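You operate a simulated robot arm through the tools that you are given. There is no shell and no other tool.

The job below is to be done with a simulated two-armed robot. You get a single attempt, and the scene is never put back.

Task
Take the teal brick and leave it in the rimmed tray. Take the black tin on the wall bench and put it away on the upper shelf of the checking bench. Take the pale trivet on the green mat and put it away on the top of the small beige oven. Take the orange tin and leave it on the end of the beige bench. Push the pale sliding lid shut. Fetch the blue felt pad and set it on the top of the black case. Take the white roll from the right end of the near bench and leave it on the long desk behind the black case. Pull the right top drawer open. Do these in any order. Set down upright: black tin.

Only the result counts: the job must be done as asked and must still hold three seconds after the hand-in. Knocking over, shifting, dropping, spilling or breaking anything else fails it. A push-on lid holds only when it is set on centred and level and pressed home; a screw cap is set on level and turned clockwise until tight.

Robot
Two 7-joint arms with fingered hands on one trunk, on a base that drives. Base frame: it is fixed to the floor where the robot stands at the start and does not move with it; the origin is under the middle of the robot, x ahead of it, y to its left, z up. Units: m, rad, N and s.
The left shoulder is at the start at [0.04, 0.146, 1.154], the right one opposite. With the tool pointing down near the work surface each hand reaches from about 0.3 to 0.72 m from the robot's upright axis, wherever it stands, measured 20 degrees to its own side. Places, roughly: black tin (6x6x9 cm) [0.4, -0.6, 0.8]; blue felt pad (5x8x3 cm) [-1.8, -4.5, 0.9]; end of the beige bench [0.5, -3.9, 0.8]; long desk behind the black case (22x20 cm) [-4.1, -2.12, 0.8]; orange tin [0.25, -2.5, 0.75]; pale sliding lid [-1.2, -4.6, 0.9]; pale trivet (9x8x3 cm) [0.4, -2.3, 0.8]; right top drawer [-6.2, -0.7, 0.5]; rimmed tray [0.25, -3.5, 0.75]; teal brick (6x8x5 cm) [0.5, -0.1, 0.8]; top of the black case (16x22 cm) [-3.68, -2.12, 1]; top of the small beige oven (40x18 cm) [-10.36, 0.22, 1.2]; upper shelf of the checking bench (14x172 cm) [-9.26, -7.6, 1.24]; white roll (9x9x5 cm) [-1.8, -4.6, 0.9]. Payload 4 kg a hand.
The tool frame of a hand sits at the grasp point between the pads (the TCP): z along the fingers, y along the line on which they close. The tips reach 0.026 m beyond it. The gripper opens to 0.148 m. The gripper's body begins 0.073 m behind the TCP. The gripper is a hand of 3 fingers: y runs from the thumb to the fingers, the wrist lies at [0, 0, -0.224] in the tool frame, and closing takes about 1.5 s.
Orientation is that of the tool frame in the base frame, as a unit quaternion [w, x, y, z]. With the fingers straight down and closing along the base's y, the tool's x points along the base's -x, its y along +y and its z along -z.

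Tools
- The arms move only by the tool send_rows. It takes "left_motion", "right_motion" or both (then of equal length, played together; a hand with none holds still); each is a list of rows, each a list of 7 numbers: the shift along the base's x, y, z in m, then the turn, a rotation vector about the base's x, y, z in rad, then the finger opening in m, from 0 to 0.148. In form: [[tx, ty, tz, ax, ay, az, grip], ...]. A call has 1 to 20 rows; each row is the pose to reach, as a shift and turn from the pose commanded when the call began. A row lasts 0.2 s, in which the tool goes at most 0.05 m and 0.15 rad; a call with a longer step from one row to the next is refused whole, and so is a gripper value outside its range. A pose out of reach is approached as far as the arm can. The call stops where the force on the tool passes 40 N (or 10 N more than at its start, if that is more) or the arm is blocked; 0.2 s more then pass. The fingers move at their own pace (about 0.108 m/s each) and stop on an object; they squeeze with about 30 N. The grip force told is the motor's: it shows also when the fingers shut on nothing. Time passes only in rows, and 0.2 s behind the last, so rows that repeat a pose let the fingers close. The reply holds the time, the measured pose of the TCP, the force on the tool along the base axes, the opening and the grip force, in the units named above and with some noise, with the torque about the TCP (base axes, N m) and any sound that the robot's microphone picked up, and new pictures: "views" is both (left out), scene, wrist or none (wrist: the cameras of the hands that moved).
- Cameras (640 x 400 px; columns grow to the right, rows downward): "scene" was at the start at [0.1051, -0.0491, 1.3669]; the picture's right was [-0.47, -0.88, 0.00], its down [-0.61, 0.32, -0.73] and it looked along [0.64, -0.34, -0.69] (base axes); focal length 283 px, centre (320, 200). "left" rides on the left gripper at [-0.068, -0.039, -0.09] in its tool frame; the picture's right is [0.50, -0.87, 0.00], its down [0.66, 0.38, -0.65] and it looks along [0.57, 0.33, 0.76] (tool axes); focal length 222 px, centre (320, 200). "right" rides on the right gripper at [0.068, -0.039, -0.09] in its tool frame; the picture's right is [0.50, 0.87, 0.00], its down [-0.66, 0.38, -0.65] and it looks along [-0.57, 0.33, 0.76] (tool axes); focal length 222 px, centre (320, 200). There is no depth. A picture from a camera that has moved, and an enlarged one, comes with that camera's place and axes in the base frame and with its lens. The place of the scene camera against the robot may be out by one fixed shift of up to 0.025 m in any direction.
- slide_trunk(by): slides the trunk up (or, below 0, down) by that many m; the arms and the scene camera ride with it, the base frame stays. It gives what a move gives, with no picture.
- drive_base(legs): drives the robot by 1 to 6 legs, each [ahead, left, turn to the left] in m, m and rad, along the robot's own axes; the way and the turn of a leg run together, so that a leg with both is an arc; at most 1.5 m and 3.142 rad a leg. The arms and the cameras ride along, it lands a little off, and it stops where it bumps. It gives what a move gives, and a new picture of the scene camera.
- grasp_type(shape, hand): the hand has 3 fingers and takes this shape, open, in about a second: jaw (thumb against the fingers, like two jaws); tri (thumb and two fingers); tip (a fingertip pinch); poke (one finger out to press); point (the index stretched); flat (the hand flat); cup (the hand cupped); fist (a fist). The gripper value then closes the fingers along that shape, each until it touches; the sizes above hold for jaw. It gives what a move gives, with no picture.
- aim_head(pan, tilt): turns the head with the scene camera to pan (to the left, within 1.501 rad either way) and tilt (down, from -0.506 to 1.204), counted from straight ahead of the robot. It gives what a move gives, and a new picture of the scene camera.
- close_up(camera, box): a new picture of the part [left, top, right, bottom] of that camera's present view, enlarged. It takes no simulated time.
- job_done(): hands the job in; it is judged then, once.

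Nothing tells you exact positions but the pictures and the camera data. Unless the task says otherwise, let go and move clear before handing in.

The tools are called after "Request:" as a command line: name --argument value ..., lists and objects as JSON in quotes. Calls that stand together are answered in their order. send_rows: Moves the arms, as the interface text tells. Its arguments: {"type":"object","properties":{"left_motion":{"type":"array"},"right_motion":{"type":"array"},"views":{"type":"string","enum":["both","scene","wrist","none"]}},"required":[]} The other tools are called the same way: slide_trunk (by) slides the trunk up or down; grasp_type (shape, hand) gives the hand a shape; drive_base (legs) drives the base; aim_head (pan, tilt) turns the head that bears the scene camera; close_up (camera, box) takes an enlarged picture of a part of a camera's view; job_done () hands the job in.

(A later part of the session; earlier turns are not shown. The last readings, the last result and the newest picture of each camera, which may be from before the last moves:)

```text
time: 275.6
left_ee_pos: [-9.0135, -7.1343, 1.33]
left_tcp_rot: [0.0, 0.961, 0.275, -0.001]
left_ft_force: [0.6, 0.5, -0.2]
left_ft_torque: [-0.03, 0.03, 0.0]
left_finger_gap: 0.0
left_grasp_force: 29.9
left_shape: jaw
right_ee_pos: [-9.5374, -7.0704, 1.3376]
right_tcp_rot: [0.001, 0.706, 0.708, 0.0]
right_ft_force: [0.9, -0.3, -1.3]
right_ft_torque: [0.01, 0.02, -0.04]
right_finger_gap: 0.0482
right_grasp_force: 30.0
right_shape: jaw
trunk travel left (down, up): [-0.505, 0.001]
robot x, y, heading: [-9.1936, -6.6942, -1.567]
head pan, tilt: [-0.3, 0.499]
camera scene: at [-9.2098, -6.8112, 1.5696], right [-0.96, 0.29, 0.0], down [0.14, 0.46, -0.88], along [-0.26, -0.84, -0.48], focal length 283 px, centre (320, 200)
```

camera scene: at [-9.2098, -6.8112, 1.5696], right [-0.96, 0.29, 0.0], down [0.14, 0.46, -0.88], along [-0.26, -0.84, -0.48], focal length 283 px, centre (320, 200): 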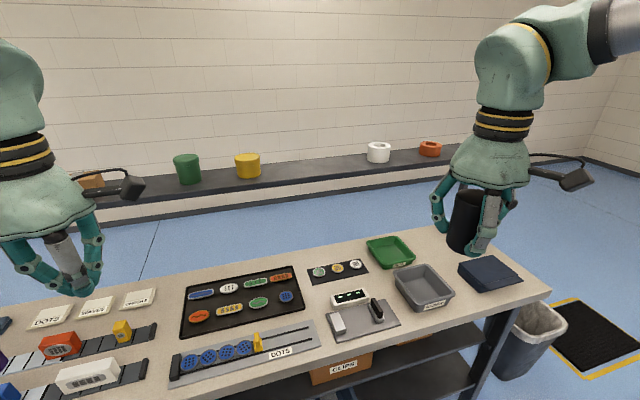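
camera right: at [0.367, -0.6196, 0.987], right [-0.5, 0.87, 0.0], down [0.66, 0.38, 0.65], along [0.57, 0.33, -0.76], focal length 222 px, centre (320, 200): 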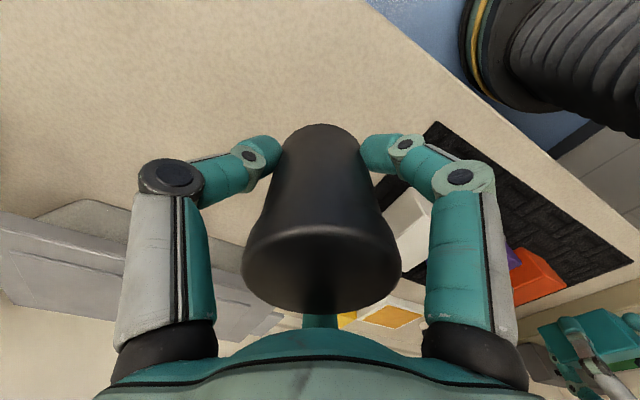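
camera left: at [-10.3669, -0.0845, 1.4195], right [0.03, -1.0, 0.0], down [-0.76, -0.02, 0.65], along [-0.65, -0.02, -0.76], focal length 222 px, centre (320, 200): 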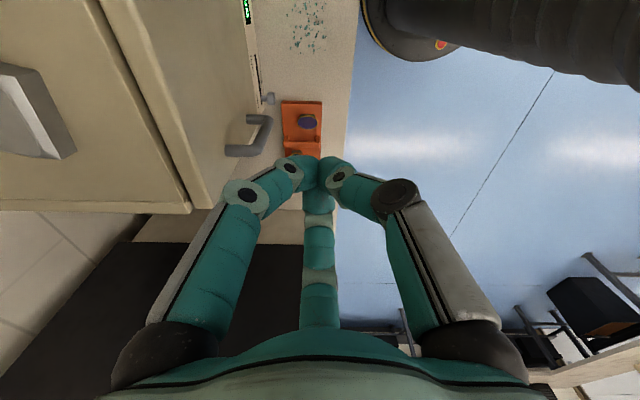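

The gap on the shelf is clearly open. Driving 0.23 m closer, then extending the tin over the shelf.

Request:
drive_base --legs '[[0.22, 0, 0]]'

Request:
send_rows --right_motion '[[0.015, -0.03, 0, 0, 0, 0, 0], [0.03, -0.06, 0, 0, 0, 0, 0], [0.045, -0.09, 0, 0, 0, 0, 0], [0.06, -0.12, 0, 0, 0, 0, 0], [0.075, -0.15, 0, 0, 0, 0, 0], [0.09, -0.18, 0, 0, 0, 0, 0]]' --views "both"

```text
time: 277.3
left_ee_pos: [-9.0151, -7.3491, 1.332]
left_tcp_rot: [0.002, 0.962, 0.275, -0.002]
left_ft_force: [0.2, 0.2, 0.6]
left_ft_torque: [-0.06, 0.03, -0.03]
left_finger_gap: 0.0
left_grasp_force: 30.4
left_shape: jaw
right_ee_pos: [-9.5369, -7.2843, 1.341]
right_tcp_rot: [0.002, 0.706, 0.708, -0.002]
right_ft_force: [0.0, -0.7, -1.7]
right_ft_torque: [-0.03, 0.01, 0.01]
right_finger_gap: 0.0484
right_grasp_force: 30.1
right_shape: jaw
trunk travel left (down, up): [-0.505, 0.001]
robot x, y, heading: [-9.1952, -6.9105, -1.575]
head pan, tilt: [-0.3, 0.499]
camera scene: at [-9.2093, -7.0245, 1.57], right [-0.96, 0.29, 0.0], down [0.14, 0.45, -0.88], along [-0.26, -0.84, -0.48], focal length 283 px, centre (320, 200)
```

scene: 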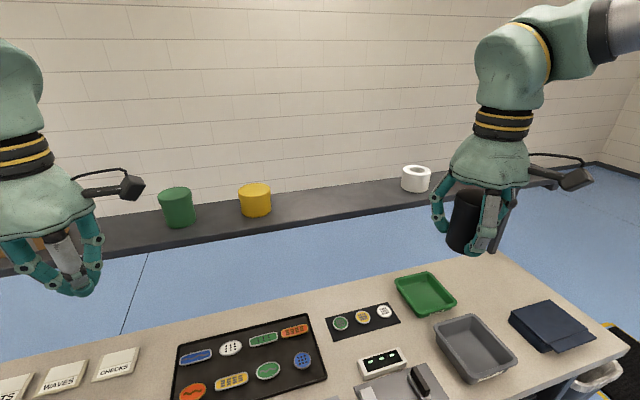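

```text
time: 278.7
left_ee_pos: [-9.0142, -7.3573, 1.3284]
left_tcp_rot: [-0.001, 0.961, 0.275, 0.0]
left_ft_force: [0.4, -0.9, -0.1]
left_ft_torque: [0.02, -0.01, 0.02]
left_finger_gap: 0.0
left_grasp_force: 29.9
left_shape: jaw
right_ee_pos: [-9.4484, -7.4721, 1.3358]
right_tcp_rot: [0.001, 0.708, 0.706, 0.002]
right_ft_force: [0.8, -0.3, -0.8]
right_ft_torque: [0.02, 0.0, -0.02]
right_finger_gap: 0.0481
right_grasp_force: 29.7
right_shape: jaw
trunk travel left (down, up): [-0.505, 0.001]
robot x, y, heading: [-9.1951, -6.9132, -1.567]
head pan, tilt: [-0.3, 0.499]
camera scene: at [-9.2095, -7.0339, 1.5692], right [-0.96, 0.29, 0.0], down [0.14, 0.46, -0.88], along [-0.26, -0.84, -0.48], focal length 283 px, centre (320, 200)
camera right: at [-9.4883, -7.4041, 1.4267], right [0.87, 0.5, 0.0], down [0.38, -0.66, 0.65], along [0.33, -0.57, -0.76], focal length 222 px, centre (320, 200)
```

scene: 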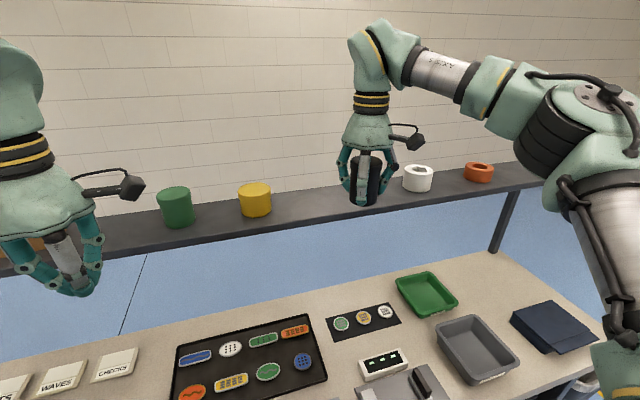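
right: 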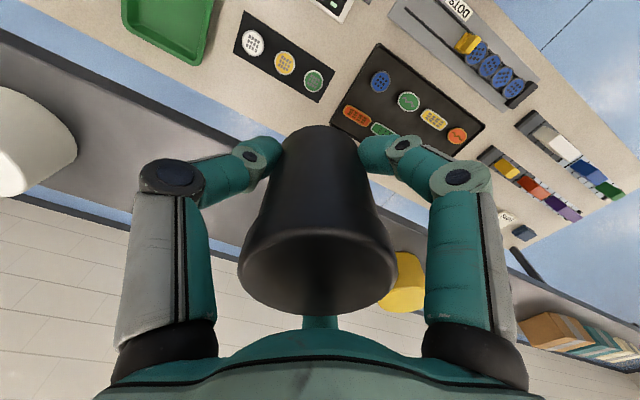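

Request:
close_up --camera "right" --box '[0, 0, 400, 250]'

Request:
close_up --camera "scene" --box '[220, 120, 460, 270]'

```text
1.60 times, centred on (200, 125) of right
camera zoom: at [-9.4883, -7.4041, 1.4267], right [0.87, 0.5, 0.0], down [0.38, -0.66, 0.65], along [0.33, -0.57, -0.76], focal length 355 px, centre (512, 320)
```

zoom: 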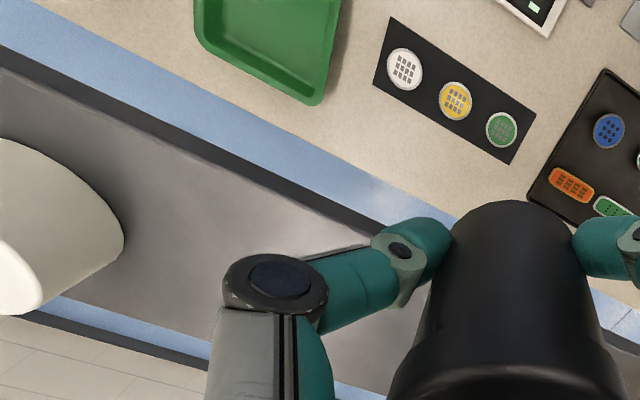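

```text
2.67 times, centred on (340, 195) of scene
camera zoom: at [-9.2095, -7.0339, 1.5692], right [-0.96, 0.29, 0.0], down [0.14, 0.46, -0.88], along [-0.26, -0.84, -0.48], focal length 754 px, centre (267, 213)
```

zoom: 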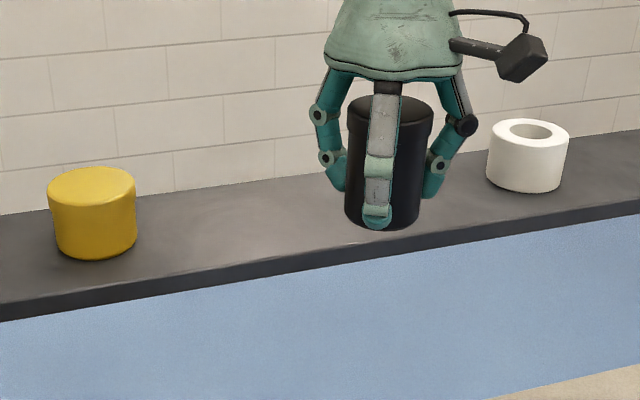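

The shelf's depth runs y -7.54…-7.69, so the tin should stand at y ≈ -7.61, a little further than I can reach from here. Let me look down to see how much closer I can get to the bench.

Request:
aim_head --pan 0.0 --tilt 1.1

```text
time: 279.7
left_ee_pos: [-9.0141, -7.353, 1.3293]
left_tcp_rot: [0.0, 0.961, 0.275, -0.001]
left_ft_force: [0.0, 0.5, -0.4]
left_ft_torque: [0.01, -0.02, -0.03]
left_finger_gap: 0.0
left_grasp_force: 29.5
left_shape: jaw
right_ee_pos: [-9.4474, -7.4679, 1.3368]
right_tcp_rot: [0.001, 0.707, 0.707, -0.001]
right_ft_force: [-0.4, -0.1, -0.5]
right_ft_torque: [-0.01, 0.01, 0.03]
right_finger_gap: 0.0482
right_grasp_force: 30.2
right_shape: jaw
trunk travel left (down, up): [-0.505, 0.001]
robot x, y, heading: [-9.1962, -6.9086, -1.572]
head pan, tilt: [0.0, 1.1]
camera scene: at [-9.1824, -7.0059, 1.522], right [-1.0, 0.0, 0.0], down [0.0, 0.89, -0.45], along [0.0, -0.45, -0.89], focal length 283 px, centre (320, 200)
```

scene: 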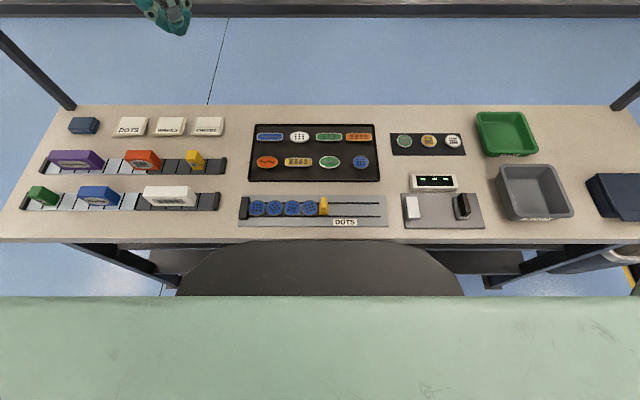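

I can edge about 4 cm closer safely; I'll do that with a small shift right so the shelf spot is straight ahead of the right shoulder.

Request:
drive_base --legs '[[0.04, -0.06, 0]]'

Request:
aim_head --pan -0.3 --tilt 0.5

```text
time: 280.7
left_ee_pos: [-9.0645, -7.3877, 1.33]
left_tcp_rot: [0.002, 0.961, 0.276, -0.007]
left_ft_force: [1.4, -0.6, -0.1]
left_ft_torque: [-0.05, 0.05, -0.02]
left_finger_gap: 0.0
left_grasp_force: 30.0
left_shape: jaw
right_ee_pos: [-9.4977, -7.5014, 1.3443]
right_tcp_rot: [0.001, 0.706, 0.708, -0.005]
right_ft_force: [1.1, 0.5, -0.2]
right_ft_torque: [-0.05, 0.08, 0.03]
right_finger_gap: 0.048
right_grasp_force: 30.1
right_shape: jaw
trunk travel left (down, up): [-0.505, 0.001]
robot x, y, heading: [-9.2541, -6.9494, -1.568]
head pan, tilt: [0.0, 1.1]
camera scene: at [-9.2319, -7.0384, 1.5222], right [-1.0, 0.0, 0.01], down [-0.01, 0.89, -0.46], along [-0.01, -0.46, -0.89], focal length 283 px, centre (320, 200)
```

scene: 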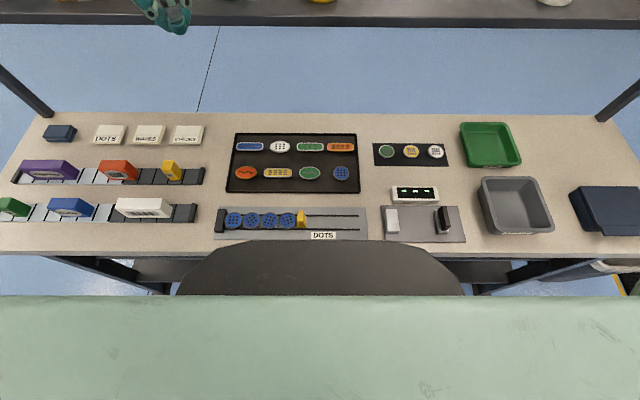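

```text
time: 281.7
left_ee_pos: [-9.0764, -7.394, 1.3286]
left_tcp_rot: [0.0, 0.961, 0.276, -0.001]
left_ft_force: [0.4, 0.0, -0.6]
left_ft_torque: [-0.01, 0.0, 0.03]
left_finger_gap: 0.0001
left_grasp_force: 29.8
left_shape: jaw
right_ee_pos: [-9.5114, -7.5088, 1.3368]
right_tcp_rot: [0.002, 0.707, 0.708, 0.001]
right_ft_force: [-0.1, 0.1, -1.5]
right_ft_torque: [0.03, -0.04, 0.03]
right_finger_gap: 0.0482
right_grasp_force: 30.2
right_shape: jaw
trunk travel left (down, up): [-0.505, 0.001]
robot x, y, heading: [-9.2547, -6.9531, -1.57]
head pan, tilt: [-0.3, 0.499]
camera scene: at [-9.2727, -7.0709, 1.5693], right [-0.96, 0.29, 0.0], down [0.14, 0.46, -0.88], along [-0.26, -0.84, -0.48], focal length 283 px, centre (320, 200)
```

scene: 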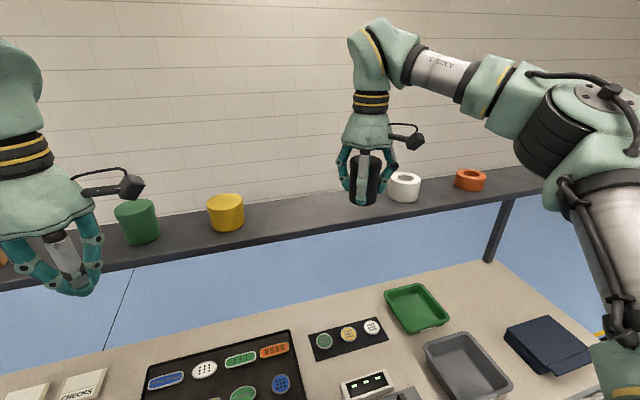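

No bump, and the arm has room. Moving the tin over the shelf spot at [-9.44, -7.605].

Request:
send_rows --right_motion '[[0.025, -0.03, -0.003, 0, 0, 0, 0], [0.05, -0.06, -0.006, 0, 0, 0, 0], [0.07, -0.085, -0.012, 0, 0, 0, 0], [0.072, -0.097, -0.02, 0, 0, 0, 0], [0.072, -0.097, -0.03, 0, 0, 0, 0]]' --views "both"

Request:
close_up --camera "scene" --box '[200, 100, 440, 250]'

```text
time: 282.9
left_ee_pos: [-9.0749, -7.3932, 1.3287]
left_tcp_rot: [0.0, 0.961, 0.276, -0.001]
left_ft_force: [-0.9, -0.5, 0.3]
left_ft_torque: [0.0, -0.02, -0.01]
left_finger_gap: 0.0
left_grasp_force: 30.0
left_shape: jaw
right_ee_pos: [-9.5045, -7.5089, 1.3374]
right_tcp_rot: [0.003, 0.706, 0.708, 0.0]
right_ft_force: [-0.3, -0.5, -1.0]
right_ft_torque: [0.01, 0.0, 0.01]
right_finger_gap: 0.0482
right_grasp_force: 29.9
right_shape: jaw
right hand out of reach, approached as far as the arm can: row 1, 2, 3, 4, 5
trunk travel left (down, up): [-0.505, 0.001]
robot x, y, heading: [-9.2535, -6.9534, -1.567]
head pan, tilt: [-0.3, 0.499]
camera scene: at [-9.2703, -7.07, 1.5695], right [-0.96, 0.29, 0.0], down [0.14, 0.46, -0.88], along [-0.26, -0.84, -0.48], focal length 283 px, centre (320, 200)
camera right: at [-9.545, -7.4412, 1.4272], right [0.86, 0.5, 0.0], down [0.38, -0.65, 0.66], along [0.33, -0.57, -0.75], focal length 222 px, centre (320, 200)
```

scene: 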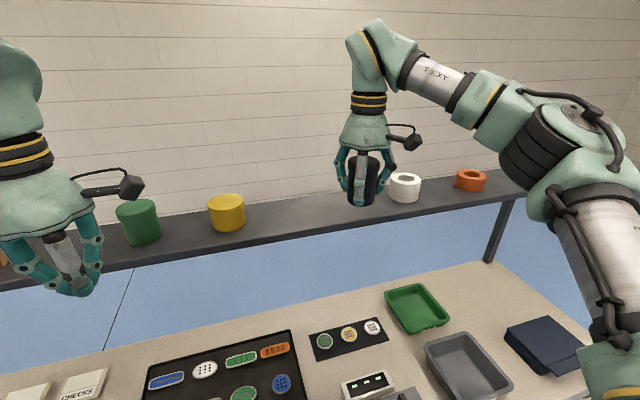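
right: 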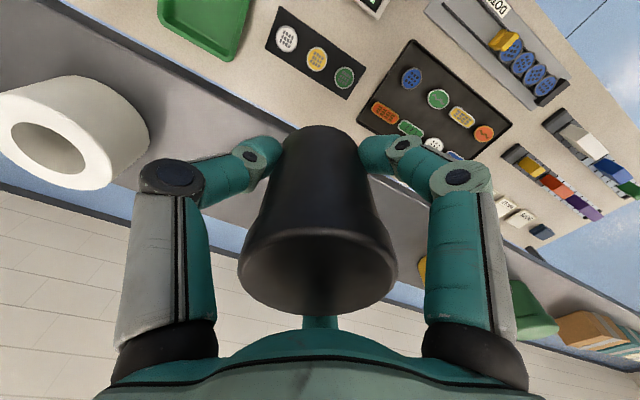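

```text
2.67 times, centred on (320, 175) of scene
camera zoom: at [-9.2703, -7.07, 1.5695], right [-0.96, 0.29, 0.0], down [0.14, 0.46, -0.88], along [-0.26, -0.84, -0.48], focal length 754 px, centre (320, 267)
```

zoom: 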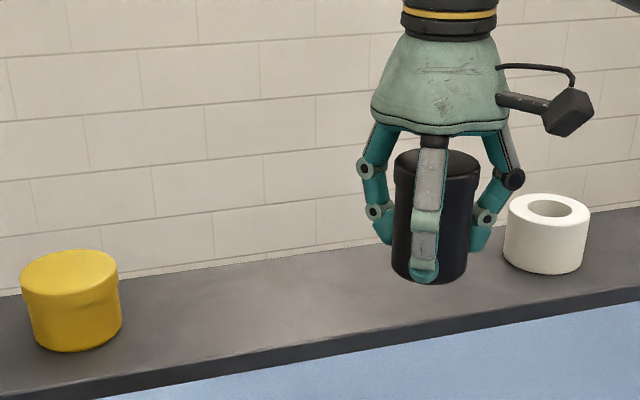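

The arm is at a joint limit at this height with the hand vertical. I'll lower the hand 3.5 cm first (tin still above the shelf level), then try extending.

Request:
send_rows --right_motion '[[0, 0, -0.012, 0, 0, 0, 0], [0, 0, -0.024, 0, 0, 0, 0], [0.005, -0.01, -0.034, 0, 0, 0, 0], [0.015, -0.025, -0.036, 0, 0, 0, 0], [0.025, -0.045, -0.036, 0, 0, 0, 0]]' --views "none"

```text
time: 284.1
left_ee_pos: [-9.0745, -7.3922, 1.3299]
left_tcp_rot: [0.001, 0.961, 0.275, -0.001]
left_ft_force: [0.5, 0.4, 0.6]
left_ft_torque: [-0.01, 0.03, 0.01]
left_finger_gap: 0.0
left_grasp_force: 29.7
left_shape: jaw
right_ee_pos: [-9.5019, -7.5193, 1.3037]
right_tcp_rot: [0.002, 0.706, 0.708, -0.001]
right_ft_force: [-0.4, 0.3, -0.8]
right_ft_torque: [-0.01, -0.02, -0.01]
right_finger_gap: 0.0483
right_grasp_force: 29.5
right_shape: jaw
right hand out of reach, approached as far as the arm can: row 4, 5
trunk travel left (down, up): [-0.505, 0.001]
robot x, y, heading: [-9.2546, -6.95, -1.571]
head pan, tilt: [-0.3, 0.499]
```

The limit seems to be a wrist joint. Since the tin is round I can yaw the hand freely; I'll try turning it and see if the reach improves.

Request:
send_rows --right_motion '[[0, 0, 0, 0, 0, 0.14, 0], [0, 0, 0, 0, 0, 0.28, 0], [0, 0, 0, 0, 0, 0.42, 0], [0, 0, 0, 0, 0, 0.56, 0], [0, 0, 0, 0, 0, 0.7, 0], [0.005, -0.01, 0, 0, 0, 0.8, 0], [0.01, -0.02, 0, 0, 0, 0.8, 0], [0.015, -0.03, 0, 0, 0, 0.8, 0]]' --views "none"

```text
time: 285.9
left_ee_pos: [-9.0739, -7.3929, 1.3297]
left_tcp_rot: [0.0, 0.961, 0.275, 0.0]
left_ft_force: [-0.6, -0.5, 0.9]
left_ft_torque: [0.02, 0.02, 0.01]
left_finger_gap: 0.0
left_grasp_force: 30.1
left_shape: jaw
right_ee_pos: [-9.5025, -7.5194, 1.3057]
right_tcp_rot: [0.003, 0.398, 0.917, 0.001]
right_ft_force: [0.0, 0.6, 0.0]
right_ft_torque: [-0.03, -0.01, -0.02]
right_finger_gap: 0.0481
right_grasp_force: 29.8
right_shape: jaw
right hand out of reach, approached as far as the arm can: row 6, 7, 8
trunk travel left (down, up): [-0.505, 0.001]
robot x, y, heading: [-9.2572, -6.9497, -1.568]
head pan, tilt: [-0.3, 0.499]
```

Request:
send_rows --right_motion '[[0, 0, 0, 0, 0, -0.1, 0], [0, -0.01, 0, 0, 0, -0.1, 0], [0, -0.02, 0, 0, 0, -0.1, 0]]' --views "none"

Request:
send_rows --right_motion '[[-0.015, 0.0, 0, 0, 0, 0, 0], [-0.03, -0.01, 0, 0, 0, 0, 0], [-0.04, -0.025, 0, 0, 0, 0, 0]]' --views "none"

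```text
time: 286.7
left_ee_pos: [-9.0737, -7.3928, 1.3291]
left_tcp_rot: [0.0, 0.961, 0.276, -0.001]
left_ft_force: [0.5, 0.4, -0.1]
left_ft_torque: [0.0, 0.01, 0.01]
left_finger_gap: 0.0001
left_grasp_force: 29.7
left_shape: jaw
right_ee_pos: [-9.5034, -7.5184, 1.3057]
right_tcp_rot: [0.003, 0.443, 0.896, 0.0]
right_ft_force: [0.4, -0.1, -0.4]
right_ft_torque: [0.01, -0.02, -0.02]
right_finger_gap: 0.0484
right_grasp_force: 29.9
right_shape: jaw
right hand out of reach, approached as far as the arm can: row 2, 3
trunk travel left (down, up): [-0.505, 0.001]
robot x, y, heading: [-9.2575, -6.9512, -1.569]
head pan, tilt: [-0.3, 0.499]
```

```text
time: 287.5
left_ee_pos: [-9.0748, -7.3951, 1.3287]
left_tcp_rot: [0.0, 0.961, 0.276, 0.0]
left_ft_force: [0.3, 0.5, 0.3]
left_ft_torque: [0.0, 0.0, 0.0]
left_finger_gap: 0.0001
left_grasp_force: 29.5
left_shape: jaw
right_ee_pos: [-9.5452, -7.543, 1.3029]
right_tcp_rot: [0.003, 0.444, 0.896, 0.0]
right_ft_force: [0.3, -0.1, -0.6]
right_ft_torque: [0.02, 0.02, 0.02]
right_finger_gap: 0.0483
right_grasp_force: 30.3
right_shape: jaw
trunk travel left (down, up): [-0.505, 0.001]
robot x, y, heading: [-9.2529, -6.9521, -1.571]
head pan, tilt: [-0.3, 0.499]
```

Reach is better when the hand is further out to its own side. But the hand is now close to the white ring, so I'll pull it back first, then shift the base left so the gap lies out to the right-front.

Request:
send_rows --right_motion '[[0.02, 0.02, 0.01, 0, 0, 0, 0], [0.04, 0.045, 0.03, 0, 0, 0, 0], [0.04, 0.08, 0.035, 0, 0, 0, 0], [0.04, 0.1, 0.035, 0, 0, 0, 0]]' --views "scene"

Request:
close_up --camera "scene" --box '[180, 120, 500, 280]'

```text
time: 288.5
left_ee_pos: [-9.0744, -7.3921, 1.3311]
left_tcp_rot: [0.001, 0.961, 0.276, -0.002]
left_ft_force: [-0.5, 0.1, 0.6]
left_ft_torque: [0.0, 0.01, -0.01]
left_finger_gap: 0.0
left_grasp_force: 29.8
left_shape: jaw
right_ee_pos: [-9.5017, -7.4409, 1.3404]
right_tcp_rot: [0.002, 0.445, 0.896, 0.0]
right_ft_force: [-0.7, 0.7, -0.1]
right_ft_torque: [0.0, -0.01, -0.01]
right_finger_gap: 0.0482
right_grasp_force: 29.3
right_shape: jaw
trunk travel left (down, up): [-0.505, 0.001]
robot x, y, heading: [-9.253, -6.9532, -1.566]
head pan, tilt: [-0.3, 0.499]
camera scene: at [-9.2706, -7.0675, 1.5697], right [-0.96, 0.29, 0.0], down [0.14, 0.46, -0.88], along [-0.26, -0.84, -0.48], focal length 283 px, centre (320, 200)
```

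scene: 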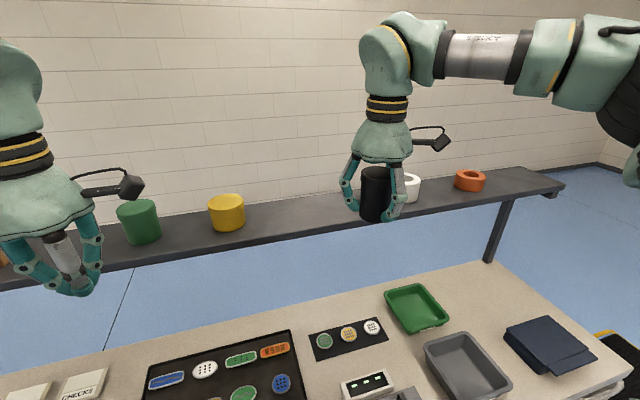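

```text
2.00 times, centred on (340, 200) of scene
camera zoom: at [-9.2706, -7.0675, 1.5697], right [-0.96, 0.29, 0.0], down [0.14, 0.46, -0.88], along [-0.26, -0.84, -0.48], focal length 566 px, centre (280, 200)
```

zoom: 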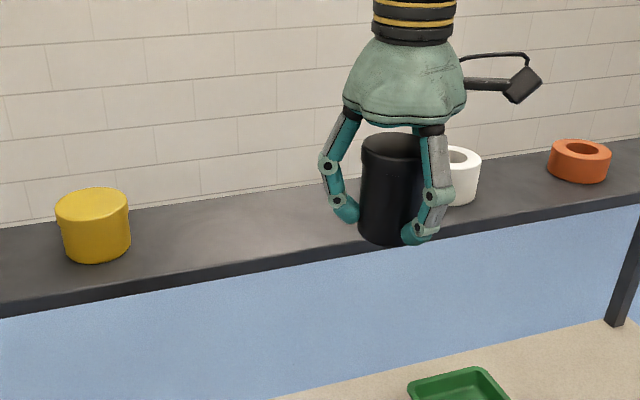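

Request:
drive_base --legs '[[0.015, 0.15, 0]]'

Request:
close_up --camera "scene" --box '[180, 100, 500, 300]'

```text
time: 289.9
left_ee_pos: [-8.9253, -7.4063, 1.3314]
left_tcp_rot: [0.001, 0.961, 0.275, 0.0]
left_ft_force: [1.0, 0.2, -0.6]
left_ft_torque: [0.03, 0.0, 0.04]
left_finger_gap: 0.0
left_grasp_force: 29.9
left_shape: jaw
right_ee_pos: [-9.3545, -7.4584, 1.3398]
right_tcp_rot: [0.004, 0.444, 0.896, 0.0]
right_ft_force: [0.0, -0.3, -1.4]
right_ft_torque: [-0.03, -0.04, -0.02]
right_finger_gap: 0.0483
right_grasp_force: 29.9
right_shape: jaw
trunk travel left (down, up): [-0.505, 0.001]
robot x, y, heading: [-9.1018, -6.9642, -1.564]
head pan, tilt: [-0.3, 0.499]
camera scene: at [-9.1224, -7.0833, 1.5695], right [-0.96, 0.29, 0.0], down [0.14, 0.46, -0.88], along [-0.26, -0.84, -0.48], focal length 283 px, centre (320, 200)
```

scene: 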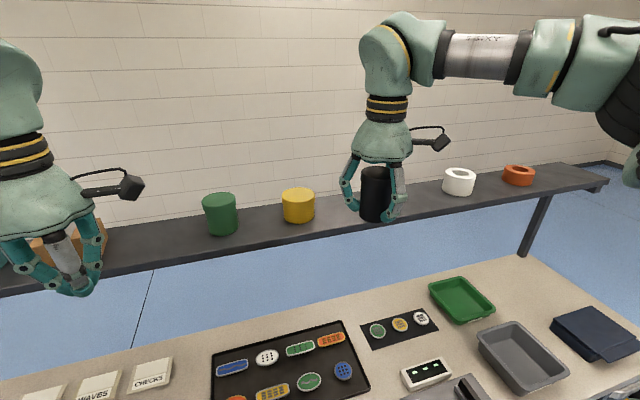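

```text
2.00 times, centred on (340, 200) of scene
camera zoom: at [-9.1224, -7.0833, 1.5695], right [-0.96, 0.29, 0.0], down [0.14, 0.46, -0.88], along [-0.26, -0.84, -0.48], focal length 566 px, centre (280, 200)
```

zoom: 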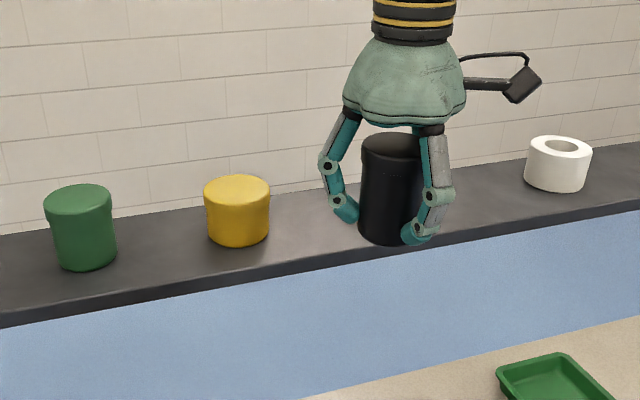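

White ring and yellow cup are undisturbed. Now extending to the middle of the gap [-9.43, -7.60].

Request:
send_rows --right_motion '[[-0.02, -0.03, 0, 0, 0, 0, 0], [-0.04, -0.06, -0.005, 0, 0, 0, 0], [-0.06, -0.09, -0.01, 0, 0, 0, 0], [-0.07, -0.12, -0.015, 0, 0, 0, 0], [-0.0755, -0.142, -0.018, 0, 0, 0, 0]]' --views "none"

Request:
close_up --camera "scene" --box '[260, 100, 500, 250]'

Request:
close_up --camera "right" --box '[0, 0, 640, 400]'

```text
time: 291.1
left_ee_pos: [-8.922, -7.4073, 1.3296]
left_tcp_rot: [0.0, 0.961, 0.275, 0.0]
left_ft_force: [-0.1, 0.6, 0.7]
left_ft_torque: [-0.03, 0.0, -0.01]
left_finger_gap: 0.0001
left_grasp_force: 30.2
left_shape: jaw
right_ee_pos: [-9.4098, -7.5487, 1.3309]
right_tcp_rot: [0.002, 0.445, 0.896, 0.0]
right_ft_force: [-0.1, 0.1, -1.7]
right_ft_torque: [-0.02, 0.02, 0.0]
right_finger_gap: 0.0481
right_grasp_force: 29.5
right_shape: jaw
right hand out of reach, approached as far as the arm can: row 4, 5
trunk travel left (down, up): [-0.505, 0.001]
robot x, y, heading: [-9.1066, -6.9677, -1.572]
head pan, tilt: [-0.3, 0.499]
```

```text
2.67 times, centred on (380, 175) of scene
camera zoom: at [-9.1183, -7.0828, 1.5696], right [-0.96, 0.29, 0.0], down [0.14, 0.46, -0.88], along [-0.26, -0.84, -0.48], focal length 754 px, centre (160, 267)
```

zoom: 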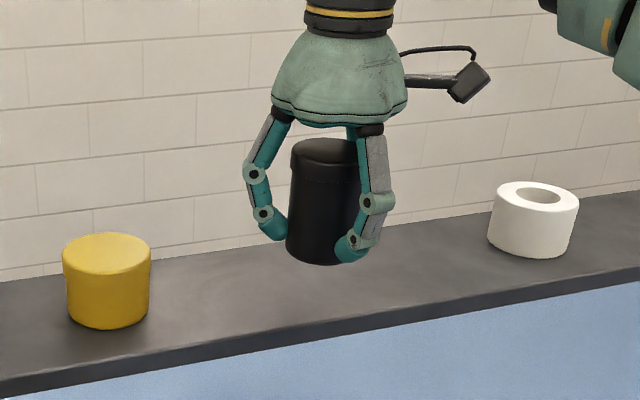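

```text
1.00 times, centred on (320, 200) of right (not enlarged: the box is as wide or as high as the picture)
camera zoom: at [-9.4833, -7.517, 1.4211], right [0.39, 0.92, 0.0], down [0.69, -0.29, 0.66], along [0.61, -0.25, -0.75], focal length 222 px, centre (320, 200)
```

zoom: 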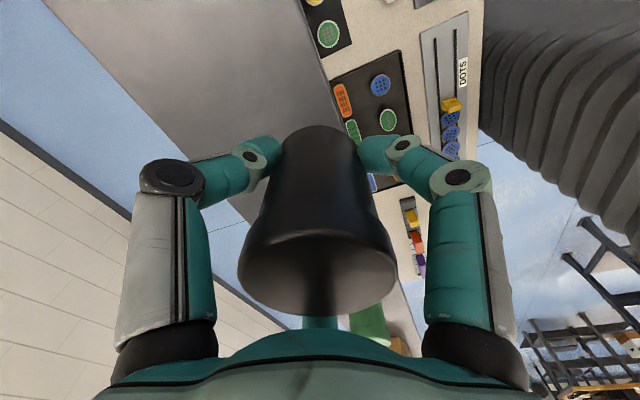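

Request:
send_rows --right_motion '[[0, 0, -0.015, 0, 0, 0, 0], [0, 0, -0.03, 0, 0, 0, 0], [-0.005, -0.012, -0.036, 0, 0, 0, 0], [-0.012, -0.026, -0.036, 0, 0, 0, 0], [-0.018, -0.04, -0.036, 0, 0, 0, 0], [-0.024, -0.05, -0.036, 0, 0, 0, 0]]' --views "none"

Request:
close_up --camera "scene" --box '[260, 100, 500, 250]'

```text
time: 292.5
left_ee_pos: [-8.922, -7.4087, 1.3289]
left_tcp_rot: [0.001, 0.961, 0.275, -0.001]
left_ft_force: [0.1, 1.3, 0.1]
left_ft_torque: [-0.02, -0.02, 0.0]
left_finger_gap: 0.0002
left_grasp_force: 29.6
left_shape: jaw
right_ee_pos: [-9.4397, -7.5734, 1.2901]
right_tcp_rot: [0.002, 0.445, 0.896, 0.0]
right_ft_force: [-0.3, 0.6, -0.9]
right_ft_torque: [-0.01, -0.01, -0.01]
right_finger_gap: 0.0478
right_grasp_force: 30.3
right_shape: jaw
right hand out of reach, approached as far as the arm can: row 4, 5, 6
trunk travel left (down, up): [-0.505, 0.001]
robot x, y, heading: [-9.1046, -6.9656, -1.567]
head pan, tilt: [-0.3, 0.499]
```

```text
2.67 times, centred on (380, 175) of scene
camera zoom: at [-9.1181, -7.0839, 1.5695], right [-0.96, 0.29, 0.0], down [0.14, 0.46, -0.88], along [-0.26, -0.84, -0.48], focal length 754 px, centre (160, 267)
```

zoom: 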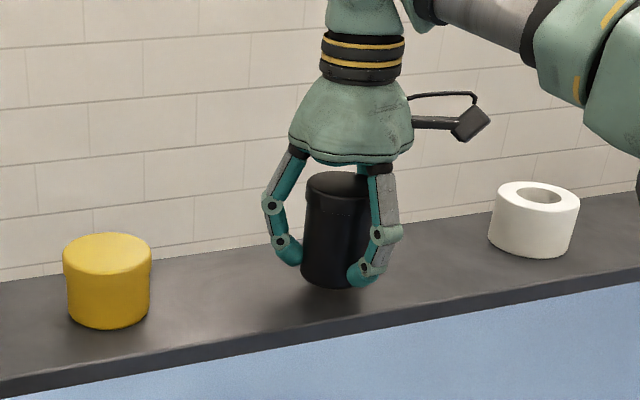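

The tin is over the shelf's front half. A 2 cm nudge of the base closer will centre it better.

Request:
drive_base --legs '[[0.022, -0.02, 0]]'

Request:
send_rows --right_motion '[[0.0, -0.005, 0, 0, 0, 0, 0], [0.0, -0.01, 0, 0, 0, 0, 0], [0, -0.01, -0.004, 0, 0, 0, 0]]' --views "both"

Request:
close_up --camera "scene" --box '[260, 100, 500, 250]'

```text
time: 293.3
left_ee_pos: [-8.9352, -7.4228, 1.3322]
left_tcp_rot: [0.002, 0.961, 0.276, -0.003]
left_ft_force: [0.3, 0.4, 0.0]
left_ft_torque: [-0.04, 0.07, 0.01]
left_finger_gap: 0.0
left_grasp_force: 29.8
left_shape: jaw
right_ee_pos: [-9.453, -7.5899, 1.2968]
right_tcp_rot: [0.002, 0.445, 0.896, -0.004]
right_ft_force: [0.9, 0.5, -1.4]
right_ft_torque: [-0.07, 0.07, -0.01]
right_finger_gap: 0.0481
right_grasp_force: 30.0
right_shape: jaw
trunk travel left (down, up): [-0.505, 0.001]
robot x, y, heading: [-9.1231, -6.9856, -1.573]
head pan, tilt: [-0.3, 0.499]
camera scene: at [-9.1309, -7.0981, 1.5702], right [-0.96, 0.29, 0.0], down [0.14, 0.45, -0.88], along [-0.26, -0.84, -0.47], focal length 283 px, centre (320, 200)
```

scene: 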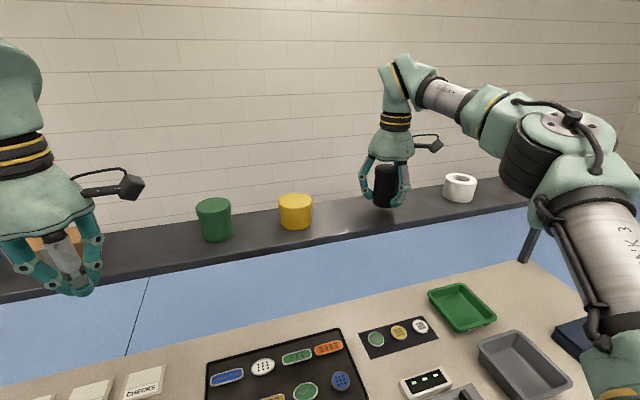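

```text
time: 294.1
left_ee_pos: [-8.9414, -7.4282, 1.3294]
left_tcp_rot: [0.0, 0.961, 0.275, -0.001]
left_ft_force: [-0.2, 0.7, -0.8]
left_ft_torque: [0.0, 0.03, -0.01]
left_finger_gap: 0.0
left_grasp_force: 29.8
left_shape: jaw
right_ee_pos: [-9.4585, -7.5956, 1.2864]
right_tcp_rot: [0.004, 0.444, 0.896, -0.002]
right_ft_force: [0.0, 0.0, -0.9]
right_ft_torque: [-0.01, 0.01, 0.0]
right_finger_gap: 0.0483
right_grasp_force: 29.9
right_shape: jaw
right hand out of reach, approached as far as the arm can: row 1, 2, 3
trunk travel left (down, up): [-0.505, 0.001]
robot x, y, heading: [-9.122, -6.9902, -1.567]
head pan, tilt: [-0.3, 0.499]
camera scene: at [-9.1362, -7.1042, 1.5697], right [-0.96, 0.29, 0.0], down [0.14, 0.46, -0.88], along [-0.26, -0.84, -0.48], focal length 283 px, centre (320, 200)
camera right: at [-9.531, -7.5649, 1.376], right [0.39, 0.92, 0.0], down [0.69, -0.29, 0.66], along [0.61, -0.26, -0.75], focal length 222 px, centre (320, 200)
```

scene: 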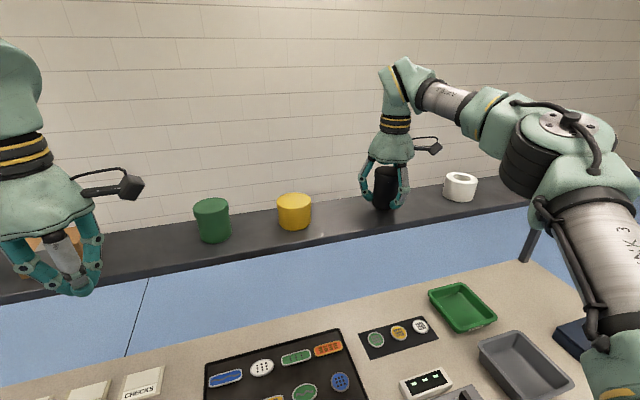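
right: 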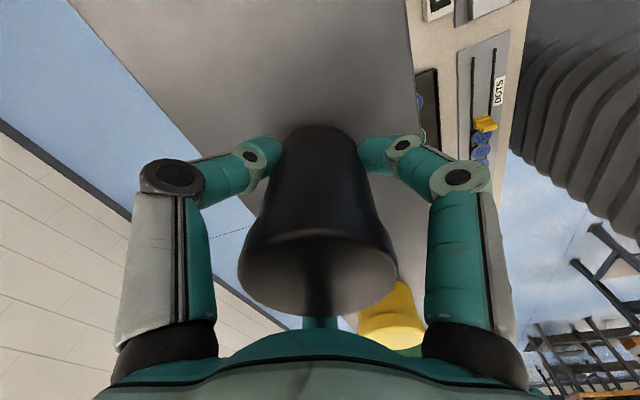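

```text
2.67 times, centred on (380, 175) of scene
camera zoom: at [-9.1362, -7.1042, 1.5697], right [-0.96, 0.29, 0.0], down [0.14, 0.46, -0.88], along [-0.26, -0.84, -0.48], focal length 754 px, centre (160, 267)
```

zoom: 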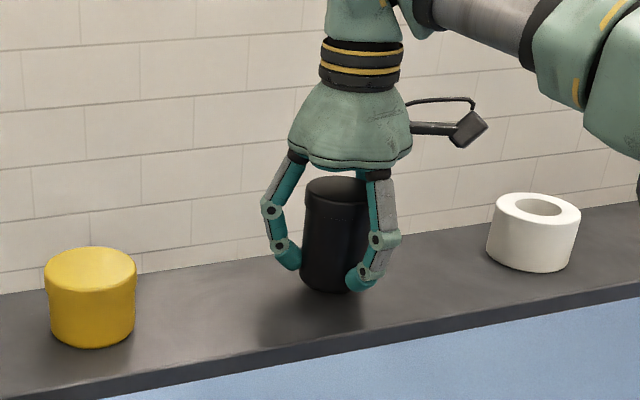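

The tin is centred on the shelf depth now. Lowering in small steps to contact.

Request:
send_rows --right_motion '[[0, 0, -0.003, 0, 0, 0, 0], [0, 0, -0.006, 0, 0, 0, 0]]' --views "none"

Request:
send_rows --right_motion '[[0, 0, -0.003, 0, 0, 0, 0], [0, 0, -0.005, 0, 0, 0, 0]]' --views "none"

```text
time: 294.7
left_ee_pos: [-8.9409, -7.4284, 1.3302]
left_tcp_rot: [0.001, 0.961, 0.275, -0.001]
left_ft_force: [-0.3, 0.5, -0.9]
left_ft_torque: [0.0, -0.01, 0.0]
left_finger_gap: 0.0
left_grasp_force: 30.1
left_shape: jaw
right_ee_pos: [-9.4589, -7.5965, 1.2786]
right_tcp_rot: [0.003, 0.444, 0.896, -0.001]
right_ft_force: [0.3, 0.1, -1.5]
right_ft_torque: [0.0, -0.04, -0.02]
right_finger_gap: 0.0479
right_grasp_force: 29.8
right_shape: jaw
trunk travel left (down, up): [-0.505, 0.001]
robot x, y, heading: [-9.1239, -6.9896, -1.572]
head pan, tilt: [-0.3, 0.499]
```

```text
time: 295.3
left_ee_pos: [-8.9408, -7.4284, 1.3303]
left_tcp_rot: [0.001, 0.961, 0.276, -0.002]
left_ft_force: [1.0, 0.4, 0.3]
left_ft_torque: [0.01, -0.03, -0.02]
left_finger_gap: 0.0
left_grasp_force: 30.3
left_shape: jaw
right_ee_pos: [-9.459, -7.5976, 1.275]
right_tcp_rot: [0.005, 0.444, 0.896, -0.002]
right_ft_force: [-1.0, -0.3, 6.2]
right_ft_torque: [-0.04, 0.14, 0.01]
right_finger_gap: 0.0484
right_grasp_force: 30.3
right_shape: jaw
trunk travel left (down, up): [-0.505, 0.001]
robot x, y, heading: [-9.124, -6.9881, -1.571]
head pan, tilt: [-0.3, 0.499]
```

Contact. Opening gently and then rising straight up.

Request:
send_rows --right_motion '[[0, 0, 0.001, 0, 0, 0, 0.055], [0, 0, 0.001, 0, 0, 0, 0.07], [0, 0, 0.001, 0, 0, 0, 0.085], [0, 0, 0.001, 0, 0, 0, 0.095], [0, 0, 0.001, 0, 0, 0, 0.095]]' --views "none"

Request:
close_up --camera "scene" --box '[260, 100, 500, 250]'

```text
time: 296.5
left_ee_pos: [-8.9415, -7.4297, 1.3305]
left_tcp_rot: [0.001, 0.961, 0.276, -0.001]
left_ft_force: [0.1, 0.7, -0.1]
left_ft_torque: [0.0, 0.04, 0.01]
left_finger_gap: 0.0
left_grasp_force: 30.3
left_shape: jaw
right_ee_pos: [-9.4586, -7.5974, 1.2759]
right_tcp_rot: [0.004, 0.444, 0.896, -0.001]
right_ft_force: [-0.2, -1.0, -0.3]
right_ft_torque: [0.0, 0.01, 0.0]
right_finger_gap: 0.0944
right_grasp_force: 0.1
right_shape: jaw
trunk travel left (down, up): [-0.505, 0.001]
robot x, y, heading: [-9.1217, -6.9896, -1.57]
head pan, tilt: [-0.3, 0.499]
```

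```text
2.67 times, centred on (380, 175) of scene
camera zoom: at [-9.1376, -7.1057, 1.5695], right [-0.96, 0.29, 0.0], down [0.14, 0.46, -0.88], along [-0.26, -0.84, -0.48], focal length 754 px, centre (160, 267)
```

zoom: 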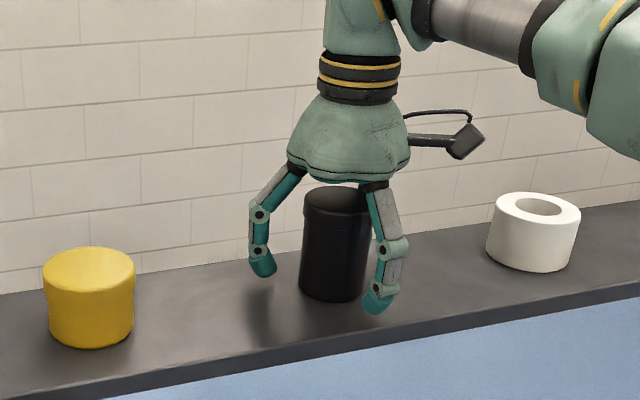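

The tin stands upright and free. Raising would pull the hand back because of reach, but two fingers straddle the far side with a wide gap, so I'll open fully and withdraw horizontally toward me.

Request:
send_rows --right_motion '[[0, 0, 0.003, 0, 0, 0, 0.12], [-0.003, 0, 0.003, 0, 0, 0, 0.148], [-0.004, 0, 0.003, 0, 0, 0, 0.148], [-0.004, 0.01, 0.003, 0, 0, 0, 0.148]]' --views "both"

Request:
close_up --camera "scene" --box '[260, 100, 500, 250]'

```text
time: 297.5
left_ee_pos: [-8.9419, -7.4284, 1.3308]
left_tcp_rot: [0.001, 0.961, 0.275, -0.001]
left_ft_force: [-0.1, -0.7, 0.7]
left_ft_torque: [0.03, 0.04, -0.03]
left_finger_gap: 0.0
left_grasp_force: 29.9
left_shape: jaw
right_ee_pos: [-9.4651, -7.5863, 1.2779]
right_tcp_rot: [0.004, 0.444, 0.896, -0.001]
right_ft_force: [-0.7, -0.4, 0.0]
right_ft_torque: [-0.05, 0.0, 0.02]
right_finger_gap: 0.1481
right_grasp_force: 0.1
right_shape: jaw
trunk travel left (down, up): [-0.505, 0.001]
robot x, y, heading: [-9.1209, -6.9843, -1.573]
head pan, tilt: [-0.3, 0.499]
camera scene: at [-9.1379, -7.1047, 1.5696], right [-0.96, 0.29, 0.0], down [0.14, 0.46, -0.88], along [-0.26, -0.84, -0.48], focal length 283 px, centre (320, 200)
camera right: at [-9.5377, -7.5562, 1.3687], right [0.39, 0.92, 0.0], down [0.69, -0.29, 0.66], along [0.61, -0.26, -0.75], focal length 222 px, centre (320, 200)
```

scene: 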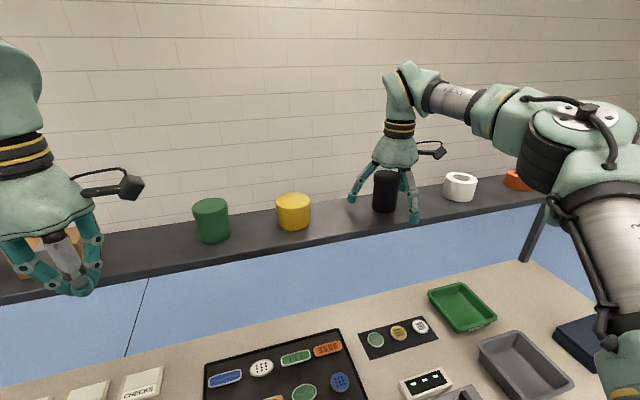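
right: 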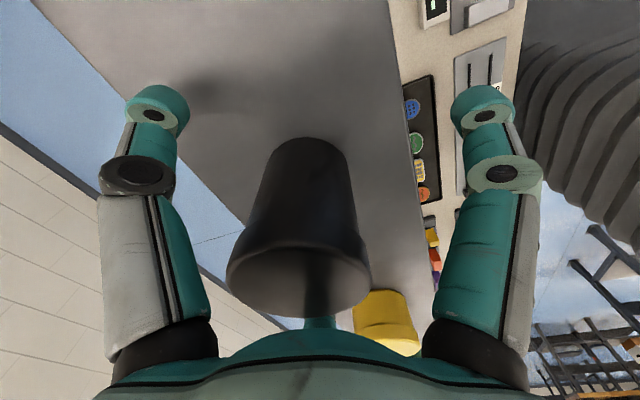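

```text
2.67 times, centred on (380, 175) of scene
camera zoom: at [-9.1379, -7.1047, 1.5696], right [-0.96, 0.29, 0.0], down [0.14, 0.46, -0.88], along [-0.26, -0.84, -0.48], focal length 754 px, centre (160, 267)
```

zoom: 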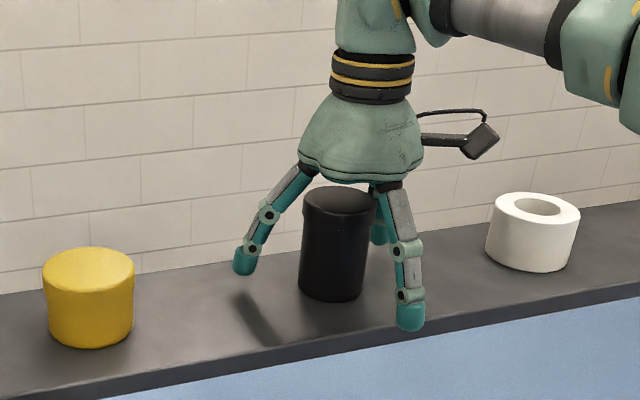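

Request:
send_rows --right_motion '[[0, 0.02, 0, 0, 0, 0, 0.148], [0, 0.045, 0, 0, 0, 0, 0.148], [0, 0.07, 0, 0, 0, 0, 0.148], [0, 0.1, 0, 0, 0, 0, 0.148], [0, 0.14, 0, 0, 0, 0, 0.148], [0.02, 0.18, 0, 0, 0, 0, 0.148]]' --views "both"

Request:
close_up --camera "scene" --box '[260, 100, 500, 250]'

```text
time: 298.9
left_ee_pos: [-8.9401, -7.426, 1.3313]
left_tcp_rot: [0.002, 0.961, 0.275, -0.003]
left_ft_force: [-1.0, -0.2, -0.4]
left_ft_torque: [-0.05, 0.03, -0.03]
left_finger_gap: 0.0
left_grasp_force: 29.3
left_shape: jaw
right_ee_pos: [-9.4424, -7.4046, 1.2793]
right_tcp_rot: [0.005, 0.444, 0.896, -0.001]
right_ft_force: [-0.5, 0.6, -0.3]
right_ft_torque: [-0.01, 0.04, -0.02]
right_finger_gap: 0.148
right_grasp_force: 0.0
right_shape: jaw
trunk travel left (down, up): [-0.505, 0.001]
robot x, y, heading: [-9.1211, -6.9894, -1.572]
head pan, tilt: [-0.3, 0.499]
camera scene: at [-9.1365, -7.103, 1.5698], right [-0.96, 0.29, 0.0], down [0.14, 0.46, -0.88], along [-0.26, -0.84, -0.48], focal length 283 px, centre (320, 200)
camera right: at [-9.5159, -7.3736, 1.3693], right [0.39, 0.92, 0.0], down [0.69, -0.29, 0.66], along [0.61, -0.26, -0.75], focal length 222 px, centre (320, 200)
```

scene: 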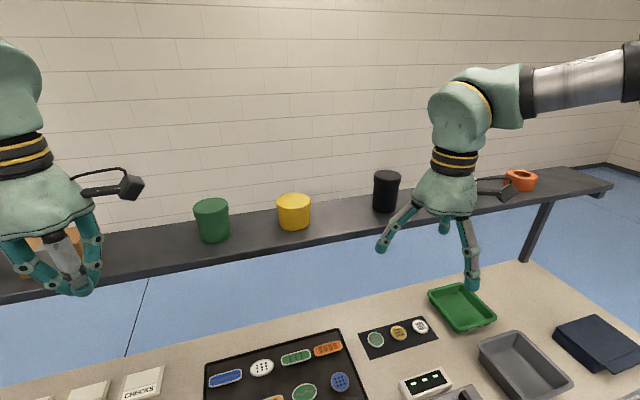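
right: 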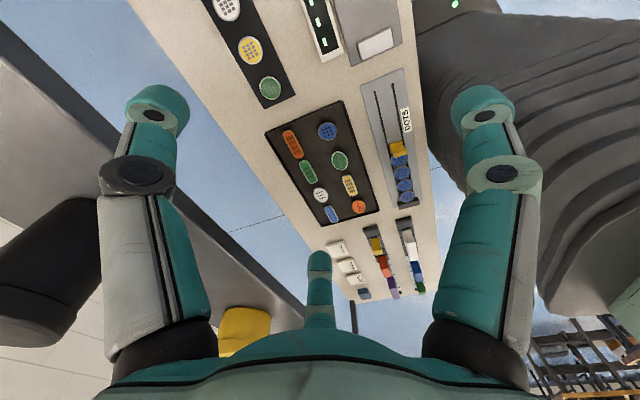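

```text
2.67 times, centred on (380, 175) of scene
camera zoom: at [-9.1365, -7.103, 1.5698], right [-0.96, 0.29, 0.0], down [0.14, 0.46, -0.88], along [-0.26, -0.84, -0.48], focal length 754 px, centre (160, 267)
```

zoom: 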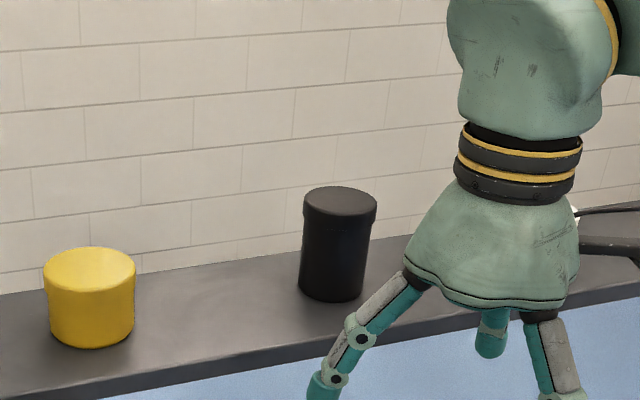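

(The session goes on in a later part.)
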